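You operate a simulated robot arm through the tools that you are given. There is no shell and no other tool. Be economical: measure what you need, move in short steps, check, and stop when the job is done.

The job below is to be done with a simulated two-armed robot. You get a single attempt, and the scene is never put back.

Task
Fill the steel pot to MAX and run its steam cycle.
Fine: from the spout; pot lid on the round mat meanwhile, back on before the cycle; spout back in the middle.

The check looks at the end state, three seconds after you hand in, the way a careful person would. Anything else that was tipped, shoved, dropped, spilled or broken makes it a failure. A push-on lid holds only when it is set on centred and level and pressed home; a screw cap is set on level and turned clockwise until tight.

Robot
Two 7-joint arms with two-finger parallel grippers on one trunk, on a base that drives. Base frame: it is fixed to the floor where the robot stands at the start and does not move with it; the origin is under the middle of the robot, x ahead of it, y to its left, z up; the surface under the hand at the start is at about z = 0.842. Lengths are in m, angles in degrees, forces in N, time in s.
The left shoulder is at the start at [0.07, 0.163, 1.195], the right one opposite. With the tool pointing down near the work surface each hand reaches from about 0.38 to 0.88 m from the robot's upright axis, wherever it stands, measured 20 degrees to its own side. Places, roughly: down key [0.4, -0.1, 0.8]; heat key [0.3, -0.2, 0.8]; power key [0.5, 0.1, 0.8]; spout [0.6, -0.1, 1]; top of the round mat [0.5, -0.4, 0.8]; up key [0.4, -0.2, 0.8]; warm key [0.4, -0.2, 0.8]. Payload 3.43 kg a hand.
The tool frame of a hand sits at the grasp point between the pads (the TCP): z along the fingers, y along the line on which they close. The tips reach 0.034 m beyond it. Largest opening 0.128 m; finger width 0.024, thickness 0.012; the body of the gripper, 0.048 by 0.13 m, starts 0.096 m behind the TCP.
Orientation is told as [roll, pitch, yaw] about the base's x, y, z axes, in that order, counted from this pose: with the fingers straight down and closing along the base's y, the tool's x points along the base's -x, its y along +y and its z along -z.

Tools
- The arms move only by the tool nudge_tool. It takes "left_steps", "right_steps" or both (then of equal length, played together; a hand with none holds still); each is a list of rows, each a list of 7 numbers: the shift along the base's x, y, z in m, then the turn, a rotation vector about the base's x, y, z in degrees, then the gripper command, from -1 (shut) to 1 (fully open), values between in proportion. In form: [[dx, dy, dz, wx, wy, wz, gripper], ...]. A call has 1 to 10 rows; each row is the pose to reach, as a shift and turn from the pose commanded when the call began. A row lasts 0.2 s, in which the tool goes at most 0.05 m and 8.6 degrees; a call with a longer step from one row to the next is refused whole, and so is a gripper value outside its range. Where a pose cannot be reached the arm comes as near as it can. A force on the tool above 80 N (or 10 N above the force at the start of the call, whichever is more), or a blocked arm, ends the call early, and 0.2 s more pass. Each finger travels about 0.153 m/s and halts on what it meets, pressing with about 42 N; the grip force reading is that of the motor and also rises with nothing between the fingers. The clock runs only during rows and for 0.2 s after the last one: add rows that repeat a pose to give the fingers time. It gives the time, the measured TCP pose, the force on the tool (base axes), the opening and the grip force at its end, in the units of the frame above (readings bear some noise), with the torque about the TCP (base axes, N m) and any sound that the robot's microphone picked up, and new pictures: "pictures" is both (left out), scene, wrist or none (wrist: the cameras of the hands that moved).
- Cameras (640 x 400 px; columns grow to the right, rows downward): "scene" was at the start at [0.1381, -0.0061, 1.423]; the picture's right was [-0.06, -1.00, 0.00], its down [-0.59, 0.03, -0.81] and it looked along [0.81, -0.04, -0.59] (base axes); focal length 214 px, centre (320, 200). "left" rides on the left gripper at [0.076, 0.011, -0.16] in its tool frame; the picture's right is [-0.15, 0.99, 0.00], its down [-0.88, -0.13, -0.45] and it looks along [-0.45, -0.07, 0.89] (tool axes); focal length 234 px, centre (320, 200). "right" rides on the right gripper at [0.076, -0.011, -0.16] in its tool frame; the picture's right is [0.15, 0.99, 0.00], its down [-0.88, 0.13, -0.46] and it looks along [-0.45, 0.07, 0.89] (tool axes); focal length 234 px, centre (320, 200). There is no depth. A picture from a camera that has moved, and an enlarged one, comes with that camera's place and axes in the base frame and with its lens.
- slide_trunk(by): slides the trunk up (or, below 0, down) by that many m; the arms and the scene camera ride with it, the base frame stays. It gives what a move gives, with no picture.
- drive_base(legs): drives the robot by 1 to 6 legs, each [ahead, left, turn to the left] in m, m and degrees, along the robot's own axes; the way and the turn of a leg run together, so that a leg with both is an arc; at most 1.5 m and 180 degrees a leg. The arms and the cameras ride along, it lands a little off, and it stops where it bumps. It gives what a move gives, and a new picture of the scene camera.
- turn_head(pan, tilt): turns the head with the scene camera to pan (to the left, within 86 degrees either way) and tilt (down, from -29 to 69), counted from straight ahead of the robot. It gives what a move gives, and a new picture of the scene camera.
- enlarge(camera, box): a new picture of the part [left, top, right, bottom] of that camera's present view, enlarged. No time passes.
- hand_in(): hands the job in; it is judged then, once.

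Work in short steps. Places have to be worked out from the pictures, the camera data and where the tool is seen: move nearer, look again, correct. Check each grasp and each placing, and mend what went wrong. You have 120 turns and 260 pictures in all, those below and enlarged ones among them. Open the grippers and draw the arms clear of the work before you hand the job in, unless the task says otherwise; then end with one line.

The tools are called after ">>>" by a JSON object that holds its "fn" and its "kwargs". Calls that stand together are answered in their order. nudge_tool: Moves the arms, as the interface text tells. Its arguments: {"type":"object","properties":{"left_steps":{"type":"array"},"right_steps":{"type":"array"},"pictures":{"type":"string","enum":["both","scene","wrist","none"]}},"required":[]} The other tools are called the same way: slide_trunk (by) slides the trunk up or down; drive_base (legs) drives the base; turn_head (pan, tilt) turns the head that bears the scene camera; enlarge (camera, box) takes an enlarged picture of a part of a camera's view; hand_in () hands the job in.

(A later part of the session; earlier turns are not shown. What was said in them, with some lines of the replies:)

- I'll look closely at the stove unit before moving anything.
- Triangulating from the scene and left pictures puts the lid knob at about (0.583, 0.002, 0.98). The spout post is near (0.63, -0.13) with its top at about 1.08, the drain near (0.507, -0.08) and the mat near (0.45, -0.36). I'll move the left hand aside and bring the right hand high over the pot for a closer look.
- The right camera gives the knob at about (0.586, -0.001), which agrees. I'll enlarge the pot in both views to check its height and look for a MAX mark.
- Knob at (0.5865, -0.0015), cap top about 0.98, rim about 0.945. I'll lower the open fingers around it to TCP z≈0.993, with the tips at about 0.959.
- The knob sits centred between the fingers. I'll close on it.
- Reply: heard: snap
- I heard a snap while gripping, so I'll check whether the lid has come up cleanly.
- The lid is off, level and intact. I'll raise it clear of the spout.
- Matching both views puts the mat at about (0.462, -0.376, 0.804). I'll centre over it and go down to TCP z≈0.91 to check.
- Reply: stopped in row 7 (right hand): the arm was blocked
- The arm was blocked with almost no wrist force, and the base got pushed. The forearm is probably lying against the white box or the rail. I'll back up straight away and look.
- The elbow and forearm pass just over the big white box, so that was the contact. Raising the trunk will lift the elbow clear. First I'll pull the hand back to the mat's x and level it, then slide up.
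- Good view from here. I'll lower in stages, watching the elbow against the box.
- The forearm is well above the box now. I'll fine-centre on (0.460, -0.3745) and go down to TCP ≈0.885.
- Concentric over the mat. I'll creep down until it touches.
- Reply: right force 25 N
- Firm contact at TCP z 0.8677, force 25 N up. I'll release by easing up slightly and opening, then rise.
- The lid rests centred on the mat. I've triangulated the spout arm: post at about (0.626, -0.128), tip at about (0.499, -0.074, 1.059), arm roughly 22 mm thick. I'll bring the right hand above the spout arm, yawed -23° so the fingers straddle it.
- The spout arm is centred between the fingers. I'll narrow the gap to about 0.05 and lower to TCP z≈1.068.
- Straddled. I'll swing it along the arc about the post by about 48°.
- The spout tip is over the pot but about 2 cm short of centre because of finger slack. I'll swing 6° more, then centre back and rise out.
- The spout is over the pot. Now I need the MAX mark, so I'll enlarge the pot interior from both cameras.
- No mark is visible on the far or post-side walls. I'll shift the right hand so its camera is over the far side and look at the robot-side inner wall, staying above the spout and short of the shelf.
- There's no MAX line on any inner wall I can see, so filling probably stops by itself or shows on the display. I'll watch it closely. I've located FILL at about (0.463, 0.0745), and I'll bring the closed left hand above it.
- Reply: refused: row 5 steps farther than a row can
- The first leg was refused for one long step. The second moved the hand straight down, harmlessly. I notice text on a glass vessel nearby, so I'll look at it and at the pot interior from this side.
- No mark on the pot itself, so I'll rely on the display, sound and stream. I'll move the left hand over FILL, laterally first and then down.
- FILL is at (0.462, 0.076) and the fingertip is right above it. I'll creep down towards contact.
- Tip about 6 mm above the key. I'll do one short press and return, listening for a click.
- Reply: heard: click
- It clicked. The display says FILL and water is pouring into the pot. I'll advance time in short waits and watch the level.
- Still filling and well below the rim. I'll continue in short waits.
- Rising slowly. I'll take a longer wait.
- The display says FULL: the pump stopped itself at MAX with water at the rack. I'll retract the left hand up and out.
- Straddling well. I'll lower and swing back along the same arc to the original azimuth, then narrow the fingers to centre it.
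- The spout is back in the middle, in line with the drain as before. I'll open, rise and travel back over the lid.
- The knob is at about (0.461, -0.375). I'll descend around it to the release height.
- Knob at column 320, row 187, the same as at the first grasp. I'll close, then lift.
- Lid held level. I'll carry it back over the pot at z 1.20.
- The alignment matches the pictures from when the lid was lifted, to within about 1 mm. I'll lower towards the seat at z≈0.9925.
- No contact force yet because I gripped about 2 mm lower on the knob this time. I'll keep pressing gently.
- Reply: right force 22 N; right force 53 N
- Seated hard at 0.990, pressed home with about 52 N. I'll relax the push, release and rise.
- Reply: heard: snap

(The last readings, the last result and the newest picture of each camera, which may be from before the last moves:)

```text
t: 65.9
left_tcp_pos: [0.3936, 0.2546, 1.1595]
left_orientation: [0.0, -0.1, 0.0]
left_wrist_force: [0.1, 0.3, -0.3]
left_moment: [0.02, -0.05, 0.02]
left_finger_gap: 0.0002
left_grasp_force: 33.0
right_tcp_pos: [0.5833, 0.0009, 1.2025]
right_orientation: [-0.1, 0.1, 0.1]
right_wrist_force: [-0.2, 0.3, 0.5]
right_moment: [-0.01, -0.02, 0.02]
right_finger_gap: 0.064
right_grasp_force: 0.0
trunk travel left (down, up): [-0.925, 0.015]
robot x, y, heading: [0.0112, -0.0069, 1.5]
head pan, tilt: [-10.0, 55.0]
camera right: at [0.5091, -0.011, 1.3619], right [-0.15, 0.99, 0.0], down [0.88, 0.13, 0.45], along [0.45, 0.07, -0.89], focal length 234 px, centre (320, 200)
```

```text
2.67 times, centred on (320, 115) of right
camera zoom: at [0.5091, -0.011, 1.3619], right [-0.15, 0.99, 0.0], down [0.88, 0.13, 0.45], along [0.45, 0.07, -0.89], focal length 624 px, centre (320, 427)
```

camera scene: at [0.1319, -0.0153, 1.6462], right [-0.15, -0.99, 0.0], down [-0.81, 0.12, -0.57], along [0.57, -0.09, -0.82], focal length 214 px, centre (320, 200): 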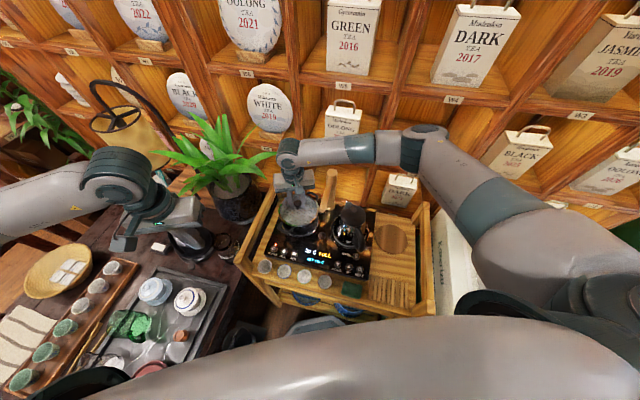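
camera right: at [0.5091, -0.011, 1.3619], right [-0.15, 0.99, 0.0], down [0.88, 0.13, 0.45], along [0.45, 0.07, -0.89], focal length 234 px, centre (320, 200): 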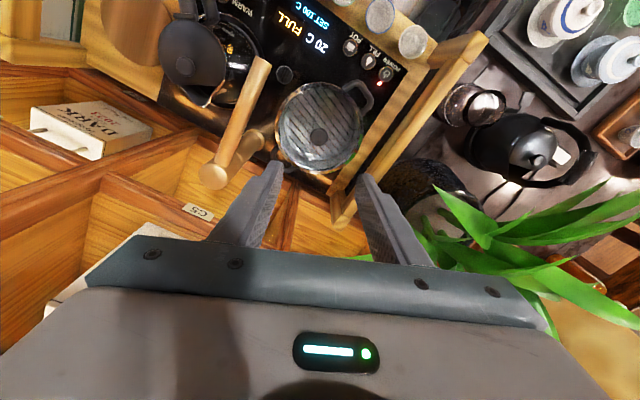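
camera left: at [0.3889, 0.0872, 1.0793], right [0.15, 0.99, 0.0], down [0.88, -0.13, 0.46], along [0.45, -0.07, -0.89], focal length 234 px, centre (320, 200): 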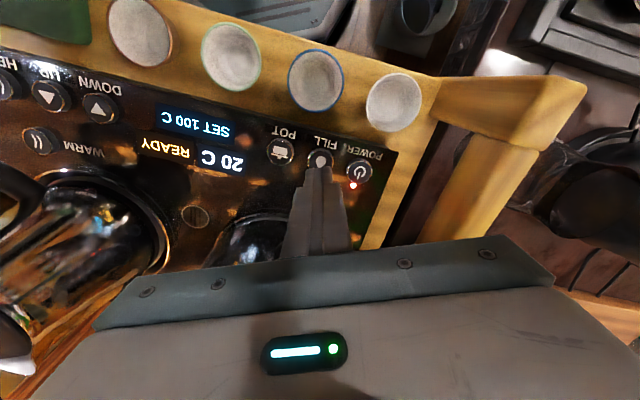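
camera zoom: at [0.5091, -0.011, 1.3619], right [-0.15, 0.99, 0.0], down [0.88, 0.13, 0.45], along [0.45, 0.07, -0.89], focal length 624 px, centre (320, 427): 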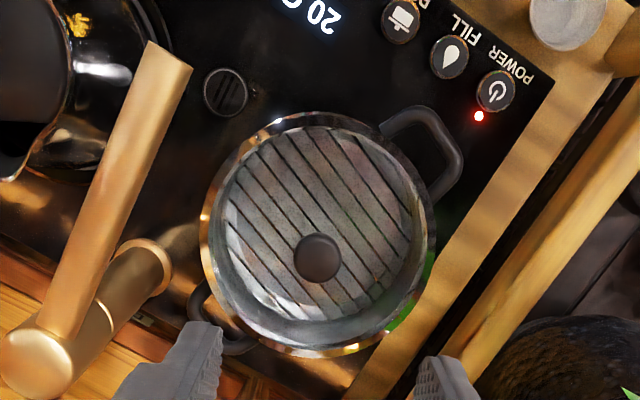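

The lid is seated level and centred with a snap. The spout tip is where it was at the start. I'll move the right hand away, then bring the left over POT at about (0.446, 0.0365).

>>> {"fn": "nudge_tool", "kwargs": {"right_steps": [[-0.01, -0.035, 0.02, 0, 0, 0, 0], [-0.025, -0.075, 0.04, 0, 0, 0, 0], [-0.04, -0.118, 0.04, 0, 0, 0, 0], [-0.055, -0.16, 0.04, 0, 0, 0, 0], [-0.07, -0.205, 0.04, 0, 0, 0, 0], [-0.085, -0.25, 0.04, 0, 0, 0, 0], [-0.1, -0.29, 0.04, 0, 0, 0, 0]], "pictures": "none"}}

>>> {"fn": "nudge_tool", "kwargs": {"left_steps": [[0.01, -0.04, 0, 0, 0, 0, -1], [0.02, -0.085, 0, 0, 0, 0, -1], [0.03, -0.13, 0, 0, 0, 0, -1], [0.042, -0.175, 0, 0, 0, 0, -1], [0.052, -0.218, 0, 0, 0, 0, -1], [0.052, -0.218, -0.05, 0, 0, 0, -1], [0.052, -0.218, -0.1, 0, 0, 0, -1], [0.052, -0.218, -0.15, 0, 0, 0, -1], [0.052, -0.218, -0.2, 0, 0, 0, -1], [0.052, -0.218, -0.24, 0, 0, 0, -1]]}}

>>> {"fn": "enlarge", "kwargs": {"camera": "left", "box": [240, 80, 400, 220]}}

```text
t: 67.5
left_tcp_pos: [0.392, 0.2535, 1.1602]
left_orientation: [0.0, -0.2, 0.0]
left_wrist_force: [-0.3, 0.2, -0.7]
left_moment: [0.0, -0.02, -0.01]
left_finger_gap: 0.0
left_grasp_force: 33.1
right_tcp_pos: [0.4852, -0.2908, 1.2385]
right_orientation: [0.0, 0.1, 0.0]
right_wrist_force: [0.0, -0.6, -0.3]
right_moment: [0.03, -0.02, 0.01]
right_finger_gap: 0.0642
right_grasp_force: 0.1
trunk travel left (down, up): [-0.925, 0.015]
robot x, y, heading: [0.009, -0.0033, 1.4]
head pan, tilt: [-10.0, 55.0]
```

```text
t: 69.7
left_tcp_pos: [0.4466, 0.0337, 0.921]
left_orientation: [0.0, -0.1, 0.0]
left_wrist_force: [-0.4, 0.0, -0.7]
left_moment: [0.04, 0.0, 0.0]
left_finger_gap: 0.0
left_grasp_force: 32.8
right_tcp_pos: [0.4861, -0.2901, 1.2383]
right_orientation: [0.0, 0.1, 0.0]
right_wrist_force: [-0.8, -0.6, -0.2]
right_moment: [-0.02, -0.02, 0.01]
right_finger_gap: 0.0641
right_grasp_force: 0.0
trunk travel left (down, up): [-0.925, 0.015]
robot x, y, heading: [0.0119, -0.0011, 1.1]
head pan, tilt: [-10.0, 55.0]
camera scene: at [0.132, -0.0152, 1.6463], right [-0.15, -0.99, 0.0], down [-0.81, 0.12, -0.57], along [0.57, -0.09, -0.82], focal length 214 px, centre (320, 200)
camera left: at [0.3704, 0.0463, 1.0807], right [0.15, 0.99, 0.0], down [0.88, -0.13, 0.46], along [0.45, -0.07, -0.89], focal length 234 px, centre (320, 200)
```

scene: 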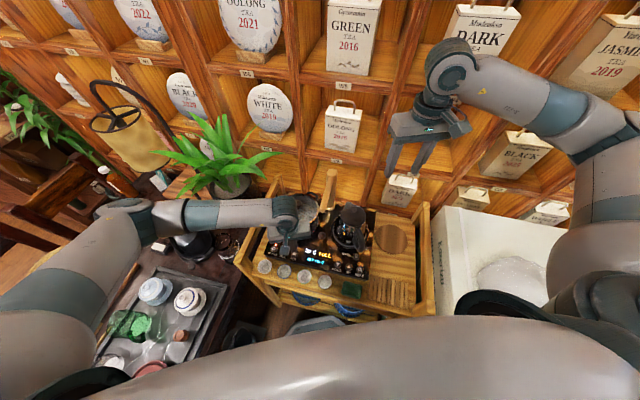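
left: 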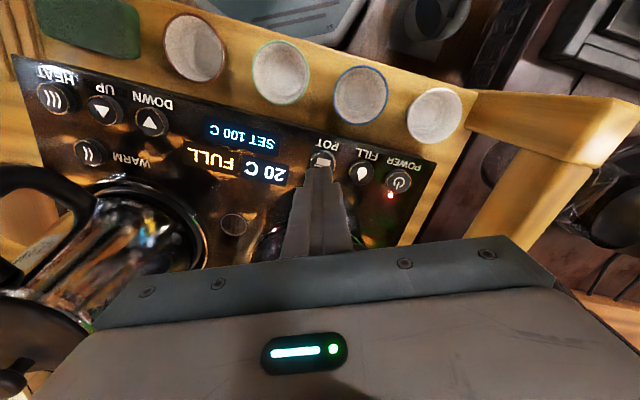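

```text
2.86 times, centred on (320, 150) of left
camera zoom: at [0.3704, 0.0463, 1.0807], right [0.15, 0.99, 0.0], down [0.88, -0.13, 0.46], along [0.45, -0.07, -0.89], focal length 669 px, centre (320, 343)
```

zoom: 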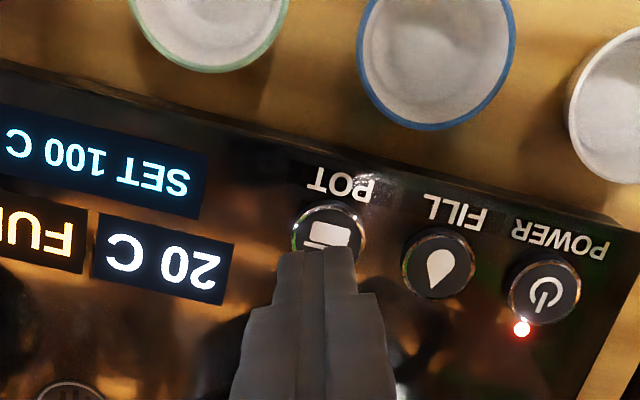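

The fingertip is over POT. I'll shift +3 mm in y and make one short press to the same depth as FILL.

>>> {"fn": "nudge_tool", "kwargs": {"left_steps": [[0, 0.003, -0.02, 0, 0, 0, -1], [0, 0.003, -0.034, 0, 0, 0, -1], [0, 0.003, -0.038, 0, 0, 0, -1], [0, 0.003, -0.042, 0, 0, 0, -1], [0, 0.003, -0.03, 0, 0, 0, -1]], "pictures": "none"}}

>>> {"fn": "enlarge", "kwargs": {"camera": "scene", "box": [255, 190, 385, 280]}}

```text
t: 70.9
left_tcp_pos: [0.4469, 0.0389, 0.8908]
left_orientation: [-0.1, -0.1, 0.0]
left_wrist_force: [-0.4, 0.1, -0.4]
left_moment: [-0.03, -0.01, 0.01]
left_finger_gap: 0.0
left_grasp_force: 32.9
right_tcp_pos: [0.4867, -0.2892, 1.2375]
right_orientation: [0.0, 0.1, 0.1]
right_wrist_force: [-0.8, -0.1, -0.1]
right_moment: [0.01, 0.01, 0.01]
right_finger_gap: 0.0639
right_grasp_force: 0.0
trunk travel left (down, up): [-0.925, 0.015]
robot x, y, heading: [0.0074, -0.0065, 1.2]
head pan, tilt: [-10.0, 55.0]
heard: click
```

```text
4.44 times, centred on (320, 235) of scene
camera zoom: at [0.1318, -0.0155, 1.6462], right [-0.15, -0.99, 0.0], down [-0.81, 0.12, -0.57], along [0.57, -0.09, -0.82], focal length 953 px, centre (320, 44)
```

zoom: 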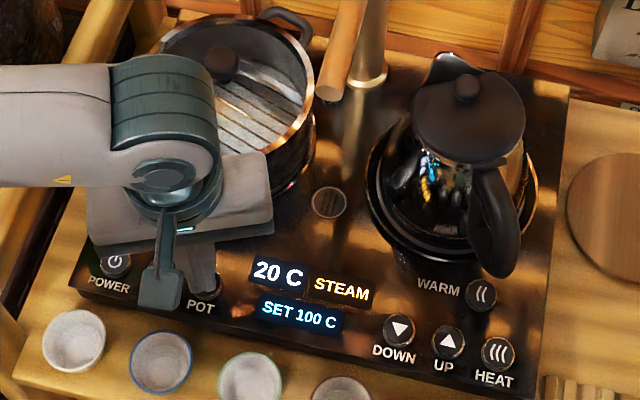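

STEAM is running. I'll retract the left hand, open it, and then watch the cycle.

>>> {"fn": "nudge_tool", "kwargs": {"left_steps": [[0, 0, 0.045, 0, 0, 0, -1], [0, 0, 0.09, 0, 0, 0, -1], [-0.01, 0.01, 0.135, 0, 0, 0, -1], [-0.02, 0.03, 0.175, 0, 0, 0, -1], [-0.03, 0.06, 0.21, 0, 0, 0, -1], [-0.035, 0.1, 0.235, 0, 0, 0, -0.6], [-0.04, 0.145, 0.25, 0, 0, 0, 0], [-0.045, 0.19, 0.255, 0, 0, 0, 0.5], [-0.05, 0.22, 0.26, 0, 0, 0, 1], [-0.05, 0.22, 0.26, 0, 0, 0, 1]], "pictures": "scene"}}

>>> {"fn": "enlarge", "kwargs": {"camera": "scene", "box": [255, 165, 435, 300]}}

```text
t: 73.1
left_tcp_pos: [0.3948, 0.2593, 1.1513]
left_orientation: [0.0, -0.1, -0.1]
left_wrist_force: [0.3, -0.3, -0.2]
left_moment: [0.0, 0.01, -0.01]
left_finger_gap: 0.1278
left_grasp_force: 0.2
right_tcp_pos: [0.4866, -0.2906, 1.2383]
right_orientation: [0.1, 0.1, 0.1]
right_wrist_force: [0.9, -0.4, 0.6]
right_moment: [0.01, 0.0, -0.02]
right_finger_gap: 0.0639
right_grasp_force: 0.1
trunk travel left (down, up): [-0.925, 0.015]
robot x, y, heading: [0.0099, -0.0044, 1.6]
head pan, tilt: [-10.0, 55.0]
camera scene: at [0.1323, -0.0163, 1.6462], right [-0.15, -0.99, 0.0], down [-0.81, 0.12, -0.57], along [0.57, -0.09, -0.82], focal length 214 px, centre (320, 200)
```

scene: 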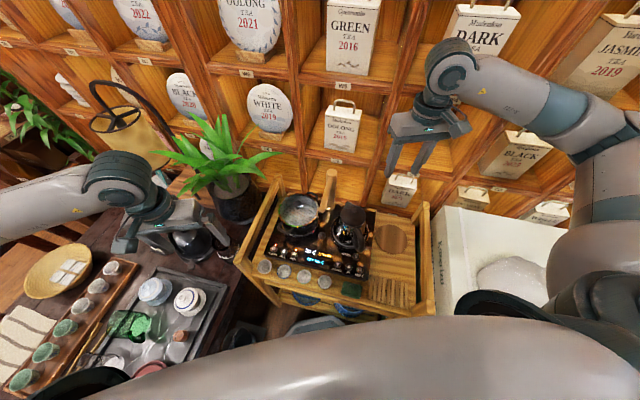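

```text
2.96 times, centred on (345, 232) of scene
camera zoom: at [0.1323, -0.0163, 1.6462], right [-0.15, -0.99, 0.0], down [-0.81, 0.12, -0.57], along [0.57, -0.09, -0.82], focal length 636 px, centre (246, 104)
```

zoom: 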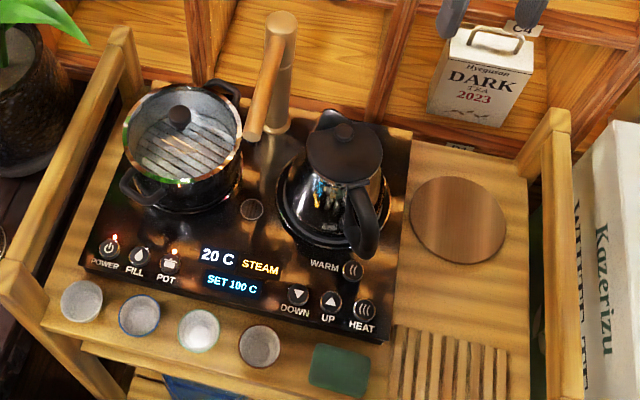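

The cycle is running with the POT light on, and everything is in place. I'll wait to see whether it runs to completion, opening the right gripper too.

>>> {"fn": "nudge_tool", "kwargs": {"right_steps": [[0, 0, 0, 0, 0, 0, 1], [0, 0, 0, 0, 0, 0, 1], [0, 0, 0, 0, 0, 0, 1], [0, 0, 0, 0, 0, 0, 1], [0, 0, 0, 0, 0, 0, 1], [0, 0, 0, 0, 0, 0, 1], [0, 0, 0, 0, 0, 0, 1], [0, 0, 0, 0, 0, 0, 1], [0, 0, 0, 0, 0, 0, 1], [0, 0, 0, 0, 0, 0, 1]], "pictures": "none"}}

>>> {"fn": "nudge_tool", "kwargs": {"right_steps": [[0, 0, 0, 0, 0, 0, 1], [0, 0, 0, 0, 0, 0, 1], [0, 0, 0, 0, 0, 0, 1], [0, 0, 0, 0, 0, 0, 1], [0, 0, 0, 0, 0, 0, 1], [0, 0, 0, 0, 0, 0, 1], [0, 0, 0, 0, 0, 0, 1], [0, 0, 0, 0, 0, 0, 1], [0, 0, 0, 0, 0, 0, 1], [0, 0, 0, 0, 0, 0, 1]], "pictures": "none"}}

>>> {"fn": "nudge_tool", "kwargs": {"right_steps": [[0, 0, 0, 0, 0, 0, 1], [0, 0, 0, 0, 0, 0, 1], [0, 0, 0, 0, 0, 0, 1], [0, 0, 0, 0, 0, 0, 1], [0, 0, 0, 0, 0, 0, 1], [0, 0, 0, 0, 0, 0, 1], [0, 0, 0, 0, 0, 0, 1], [0, 0, 0, 0, 0, 0, 1], [0, 0, 0, 0, 0, 0, 1], [0, 0, 0, 0, 0, 0, 1]], "pictures": "none"}}

>>> {"fn": "enlarge", "kwargs": {"camera": "scene", "box": [265, 180, 385, 280]}}

```text
t: 75.3
left_tcp_pos: [0.3956, 0.2597, 1.1516]
left_orientation: [-0.2, -0.1, 0.0]
left_wrist_force: [-0.5, 0.1, -0.1]
left_moment: [0.01, 0.03, -0.03]
left_finger_gap: 0.1279
left_grasp_force: 0.1
right_tcp_pos: [0.4868, -0.2895, 1.2386]
right_orientation: [0.0, 0.1, 0.0]
right_wrist_force: [-0.5, 0.5, 0.2]
right_moment: [0.0, -0.01, 0.01]
right_finger_gap: 0.1278
right_grasp_force: 0.2
trunk travel left (down, up): [-0.925, 0.015]
robot x, y, heading: [0.0112, -0.0056, 1.2]
head pan, tilt: [-10.0, 55.0]
```

```text
t: 77.5
left_tcp_pos: [0.3962, 0.2594, 1.1513]
left_orientation: [-0.2, -0.1, 0.0]
left_wrist_force: [0.1, 0.7, -0.9]
left_moment: [0.02, 0.0, 0.02]
left_finger_gap: 0.128
left_grasp_force: 0.1
right_tcp_pos: [0.4864, -0.2903, 1.2379]
right_orientation: [-0.1, 0.1, -0.1]
right_wrist_force: [0.1, 0.2, -0.4]
right_moment: [0.01, 0.0, 0.04]
right_finger_gap: 0.128
right_grasp_force: 0.0
trunk travel left (down, up): [-0.925, 0.015]
robot x, y, heading: [0.0109, -0.006, 1.5]
head pan, tilt: [-10.0, 55.0]
```

```text
t: 79.7
left_tcp_pos: [0.3953, 0.2601, 1.1517]
left_orientation: [-0.1, -0.1, 0.0]
left_wrist_force: [0.2, 0.3, -0.3]
left_moment: [0.02, 0.04, 0.06]
left_finger_gap: 0.128
left_grasp_force: 0.0
right_tcp_pos: [0.4869, -0.2894, 1.238]
right_orientation: [0.0, 0.0, 0.1]
right_wrist_force: [0.2, -0.3, 0.3]
right_moment: [0.0, -0.01, 0.01]
right_finger_gap: 0.1279
right_grasp_force: 0.0
trunk travel left (down, up): [-0.925, 0.015]
robot x, y, heading: [0.0103, -0.0053, 1.3]
head pan, tilt: [-10.0, 55.0]
```

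```text
4.00 times, centred on (325, 230) of scene
camera zoom: at [0.1316, -0.0154, 1.6463], right [-0.15, -0.99, 0.0], down [-0.81, 0.12, -0.57], along [0.57, -0.09, -0.82], focal length 858 px, centre (300, 80)
```

zoom: 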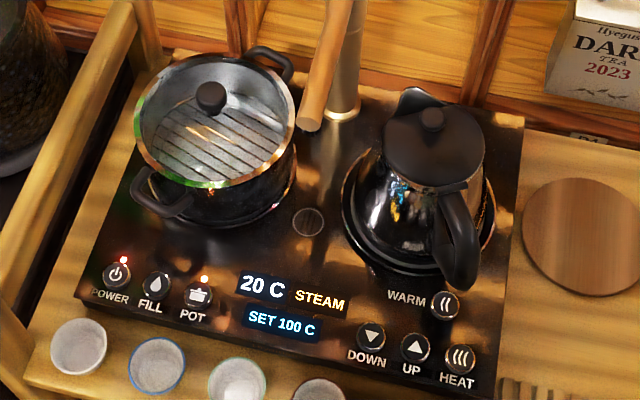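

Still STEAM. I'll wait some more.

>>> {"fn": "nudge_tool", "kwargs": {"right_steps": [[0, 0, 0, 0, 0, 0, 1], [0, 0, 0, 0, 0, 0, 1], [0, 0, 0, 0, 0, 0, 1], [0, 0, 0, 0, 0, 0, 1], [0, 0, 0, 0, 0, 0, 1], [0, 0, 0, 0, 0, 0, 1], [0, 0, 0, 0, 0, 0, 1], [0, 0, 0, 0, 0, 0, 1], [0, 0, 0, 0, 0, 0, 1], [0, 0, 0, 0, 0, 0, 1]], "pictures": "none"}}

>>> {"fn": "nudge_tool", "kwargs": {"right_steps": [[0, 0, 0, 0, 0, 0, 1], [0, 0, 0, 0, 0, 0, 1], [0, 0, 0, 0, 0, 0, 1], [0, 0, 0, 0, 0, 0, 1], [0, 0, 0, 0, 0, 0, 1], [0, 0, 0, 0, 0, 0, 1], [0, 0, 0, 0, 0, 0, 1], [0, 0, 0, 0, 0, 0, 1], [0, 0, 0, 0, 0, 0, 1], [0, 0, 0, 0, 0, 0, 1]], "pictures": "none"}}

>>> {"fn": "nudge_tool", "kwargs": {"right_steps": [[0, 0, 0, 0, 0, 0, 1], [0, 0, 0, 0, 0, 0, 1], [0, 0, 0, 0, 0, 0, 1], [0, 0, 0, 0, 0, 0, 1], [0, 0, 0, 0, 0, 0, 1], [0, 0, 0, 0, 0, 0, 1], [0, 0, 0, 0, 0, 0, 1], [0, 0, 0, 0, 0, 0, 1], [0, 0, 0, 0, 0, 0, 1], [0, 0, 0, 0, 0, 0, 1]], "pictures": "none"}}

>>> {"fn": "nudge_tool", "kwargs": {"right_steps": [[0, 0, 0, 0, 0, 0, 1], [0, 0, 0, 0, 0, 0, 1], [0, 0, 0, 0, 0, 0, 1], [0, 0, 0, 0, 0, 0, 1], [0, 0, 0, 0, 0, 0, 1], [0, 0, 0, 0, 0, 0, 1], [0, 0, 0, 0, 0, 0, 1], [0, 0, 0, 0, 0, 0, 1], [0, 0, 0, 0, 0, 0, 1], [0, 0, 0, 0, 0, 0, 1]], "pictures": "none"}}

>>> {"fn": "enlarge", "kwargs": {"camera": "scene", "box": [265, 180, 385, 280]}}

```text
t: 81.9
left_tcp_pos: [0.3956, 0.2599, 1.1517]
left_orientation: [-0.2, 0.0, 0.1]
left_wrist_force: [0.1, 0.2, 0.4]
left_moment: [0.01, -0.02, 0.0]
left_finger_gap: 0.1281
left_grasp_force: 0.0
right_tcp_pos: [0.4868, -0.2902, 1.2376]
right_orientation: [-0.1, 0.2, 0.0]
right_wrist_force: [0.0, -1.0, 0.1]
right_moment: [-0.01, 0.04, -0.05]
right_finger_gap: 0.1279
right_grasp_force: 0.1
trunk travel left (down, up): [-0.925, 0.015]
robot x, y, heading: [0.0137, -0.0049, 1.3]
head pan, tilt: [-10.0, 55.0]
```

```text
t: 84.1
left_tcp_pos: [0.3957, 0.2591, 1.1502]
left_orientation: [-0.1, -0.2, 0.1]
left_wrist_force: [-0.8, -0.5, 0.0]
left_moment: [0.02, 0.0, 0.0]
left_finger_gap: 0.1278
left_grasp_force: 0.1
right_tcp_pos: [0.4864, -0.2883, 1.2389]
right_orientation: [0.0, 0.0, 0.0]
right_wrist_force: [-0.3, -1.0, 0.1]
right_moment: [0.05, 0.02, -0.01]
right_finger_gap: 0.1279
right_grasp_force: 0.0
trunk travel left (down, up): [-0.925, 0.015]
robot x, y, heading: [0.0103, -0.0034, 1.4]
head pan, tilt: [-10.0, 55.0]
```

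```text
t: 86.3
left_tcp_pos: [0.3953, 0.2594, 1.1527]
left_orientation: [0.0, -0.2, 0.0]
left_wrist_force: [-0.3, -0.2, 0.7]
left_moment: [0.03, -0.01, 0.01]
left_finger_gap: 0.128
left_grasp_force: 0.0
right_tcp_pos: [0.4862, -0.2905, 1.2386]
right_orientation: [0.0, 0.0, 0.0]
right_wrist_force: [-0.2, -0.7, 0.4]
right_moment: [0.01, -0.01, -0.02]
right_finger_gap: 0.128
right_grasp_force: 0.0
trunk travel left (down, up): [-0.925, 0.015]
robot x, y, heading: [0.0116, -0.0041, 1.4]
head pan, tilt: [-10.0, 55.0]
```

```text
t: 88.5
left_tcp_pos: [0.3959, 0.26, 1.1513]
left_orientation: [-0.1, -0.2, 0.0]
left_wrist_force: [0.1, 0.4, -0.2]
left_moment: [0.02, 0.01, 0.01]
left_finger_gap: 0.1283
left_grasp_force: 0.0
right_tcp_pos: [0.4858, -0.2895, 1.2389]
right_orientation: [0.0, 0.1, 0.0]
right_wrist_force: [-0.1, 0.8, -0.6]
right_moment: [0.02, 0.0, -0.03]
right_finger_gap: 0.1281
right_grasp_force: 0.1
trunk travel left (down, up): [-0.925, 0.015]
robot x, y, heading: [0.0107, -0.007, 1.4]
head pan, tilt: [-10.0, 55.0]
```

```text
4.00 times, centred on (325, 230) of scene
camera zoom: at [0.1316, -0.0154, 1.6463], right [-0.15, -0.99, 0.0], down [-0.81, 0.12, -0.57], along [0.57, -0.09, -0.82], focal length 858 px, centre (300, 80)
```

zoom: 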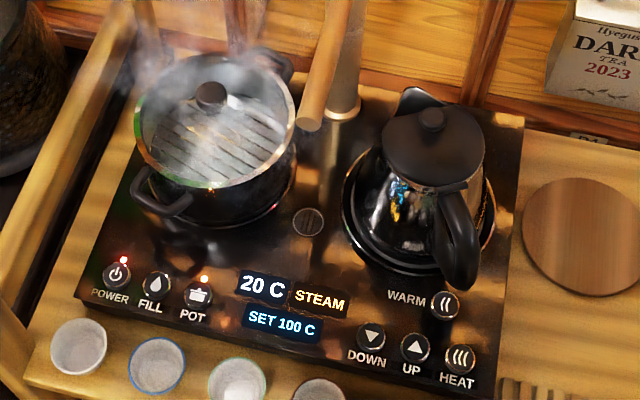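

Steam is rising now. I'll keep waiting for the cycle to end.

>>> {"fn": "nudge_tool", "kwargs": {"right_steps": [[0, 0, 0, 0, 0, 0, 1], [0, 0, 0, 0, 0, 0, 1], [0, 0, 0, 0, 0, 0, 1], [0, 0, 0, 0, 0, 0, 1], [0, 0, 0, 0, 0, 0, 1], [0, 0, 0, 0, 0, 0, 1], [0, 0, 0, 0, 0, 0, 1], [0, 0, 0, 0, 0, 0, 1], [0, 0, 0, 0, 0, 0, 1], [0, 0, 0, 0, 0, 0, 1]], "pictures": "none"}}

>>> {"fn": "nudge_tool", "kwargs": {"right_steps": [[0, 0, 0, 0, 0, 0, 1], [0, 0, 0, 0, 0, 0, 1], [0, 0, 0, 0, 0, 0, 1], [0, 0, 0, 0, 0, 0, 1], [0, 0, 0, 0, 0, 0, 1], [0, 0, 0, 0, 0, 0, 1], [0, 0, 0, 0, 0, 0, 1], [0, 0, 0, 0, 0, 0, 1], [0, 0, 0, 0, 0, 0, 1], [0, 0, 0, 0, 0, 0, 1]], "pictures": "none"}}

>>> {"fn": "nudge_tool", "kwargs": {"right_steps": [[0, 0, 0, 0, 0, 0, 1], [0, 0, 0, 0, 0, 0, 1], [0, 0, 0, 0, 0, 0, 1], [0, 0, 0, 0, 0, 0, 1], [0, 0, 0, 0, 0, 0, 1], [0, 0, 0, 0, 0, 0, 1], [0, 0, 0, 0, 0, 0, 1], [0, 0, 0, 0, 0, 0, 1], [0, 0, 0, 0, 0, 0, 1], [0, 0, 0, 0, 0, 0, 1]], "pictures": "none"}}

>>> {"fn": "nudge_tool", "kwargs": {"right_steps": [[0, 0, 0, 0, 0, 0, 1], [0, 0, 0, 0, 0, 0, 1], [0, 0, 0, 0, 0, 0, 1], [0, 0, 0, 0, 0, 0, 1], [0, 0, 0, 0, 0, 0, 1], [0, 0, 0, 0, 0, 0, 1], [0, 0, 0, 0, 0, 0, 1], [0, 0, 0, 0, 0, 0, 1], [0, 0, 0, 0, 0, 0, 1], [0, 0, 0, 0, 0, 0, 1]], "pictures": "none"}}

>>> {"fn": "enlarge", "kwargs": {"camera": "scene", "box": [265, 180, 385, 280]}}

```text
t: 90.7
left_tcp_pos: [0.3952, 0.2592, 1.1507]
left_orientation: [-0.2, -0.2, 0.1]
left_wrist_force: [-0.7, -0.1, 0.4]
left_moment: [-0.01, -0.02, 0.02]
left_finger_gap: 0.1279
left_grasp_force: 0.1
right_tcp_pos: [0.4848, -0.2889, 1.2384]
right_orientation: [-0.1, 0.0, 0.0]
right_wrist_force: [-0.5, -0.1, 0.1]
right_moment: [0.02, 0.01, -0.02]
right_finger_gap: 0.1282
right_grasp_force: 0.1
trunk travel left (down, up): [-0.925, 0.015]
robot x, y, heading: [0.0098, -0.007, 1.4]
head pan, tilt: [-10.0, 55.0]
```

```text
t: 92.9
left_tcp_pos: [0.3959, 0.2598, 1.1513]
left_orientation: [-0.1, -0.1, 0.0]
left_wrist_force: [-0.4, 0.3, 0.0]
left_moment: [0.0, 0.01, 0.01]
left_finger_gap: 0.1279
left_grasp_force: 0.0
right_tcp_pos: [0.4864, -0.2889, 1.239]
right_orientation: [0.0, 0.1, 0.0]
right_wrist_force: [0.3, -0.4, -0.1]
right_moment: [0.07, 0.01, -0.01]
right_finger_gap: 0.1279
right_grasp_force: 0.0
trunk travel left (down, up): [-0.925, 0.015]
robot x, y, heading: [0.0102, -0.0039, 1.0]
head pan, tilt: [-10.0, 55.0]
```

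```text
t: 95.1
left_tcp_pos: [0.395, 0.2599, 1.1505]
left_orientation: [-0.2, -0.1, 0.0]
left_wrist_force: [0.4, 0.7, -1.0]
left_moment: [0.0, -0.01, 0.03]
left_finger_gap: 0.1281
left_grasp_force: 0.1
right_tcp_pos: [0.4866, -0.2894, 1.2383]
right_orientation: [0.0, 0.1, 0.0]
right_wrist_force: [-0.4, -0.4, -0.6]
right_moment: [0.0, 0.0, 0.01]
right_finger_gap: 0.128
right_grasp_force: 0.0
trunk travel left (down, up): [-0.925, 0.015]
robot x, y, heading: [0.008, -0.0023, 1.2]
head pan, tilt: [-10.0, 55.0]
```

```text
t: 97.3
left_tcp_pos: [0.3944, 0.2598, 1.1506]
left_orientation: [-0.1, -0.1, 0.0]
left_wrist_force: [0.7, 0.2, 0.3]
left_moment: [-0.03, 0.0, -0.01]
left_finger_gap: 0.1279
left_grasp_force: 0.0
right_tcp_pos: [0.4855, -0.2905, 1.2379]
right_orientation: [0.0, 0.1, 0.0]
right_wrist_force: [0.7, -0.1, 0.4]
right_moment: [-0.01, -0.02, 0.02]
right_finger_gap: 0.1278
right_grasp_force: 0.0
trunk travel left (down, up): [-0.925, 0.015]
robot x, y, heading: [0.0117, -0.0042, 1.0]
head pan, tilt: [-10.0, 55.0]
```

```text
4.00 times, centred on (325, 230) of scene
camera zoom: at [0.1316, -0.0154, 1.6463], right [-0.15, -0.99, 0.0], down [-0.81, 0.12, -0.57], along [0.57, -0.09, -0.82], focal length 858 px, centre (300, 80)
```

zoom: 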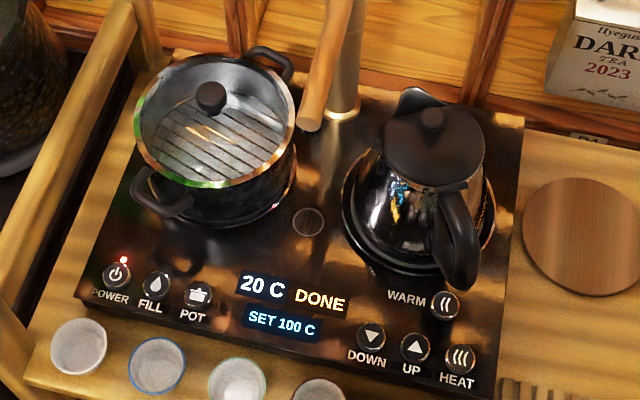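

The display says DONE. The lid is on, the spout is in the middle, and both grippers are open and clear of the work, so I'm handing in.

>>> {"fn": "hand_in", "kwargs": {}}

```text
The job is handed in.
```

The steel pot was filled from the spout until the display read FULL (the pot has no visible MAX line), the lid is back on and pressed home, the spout is back in the middle, and the steam cycle ran to DONE; my right arm once bumped the large white box beside the cart, and it didn't appear to move.
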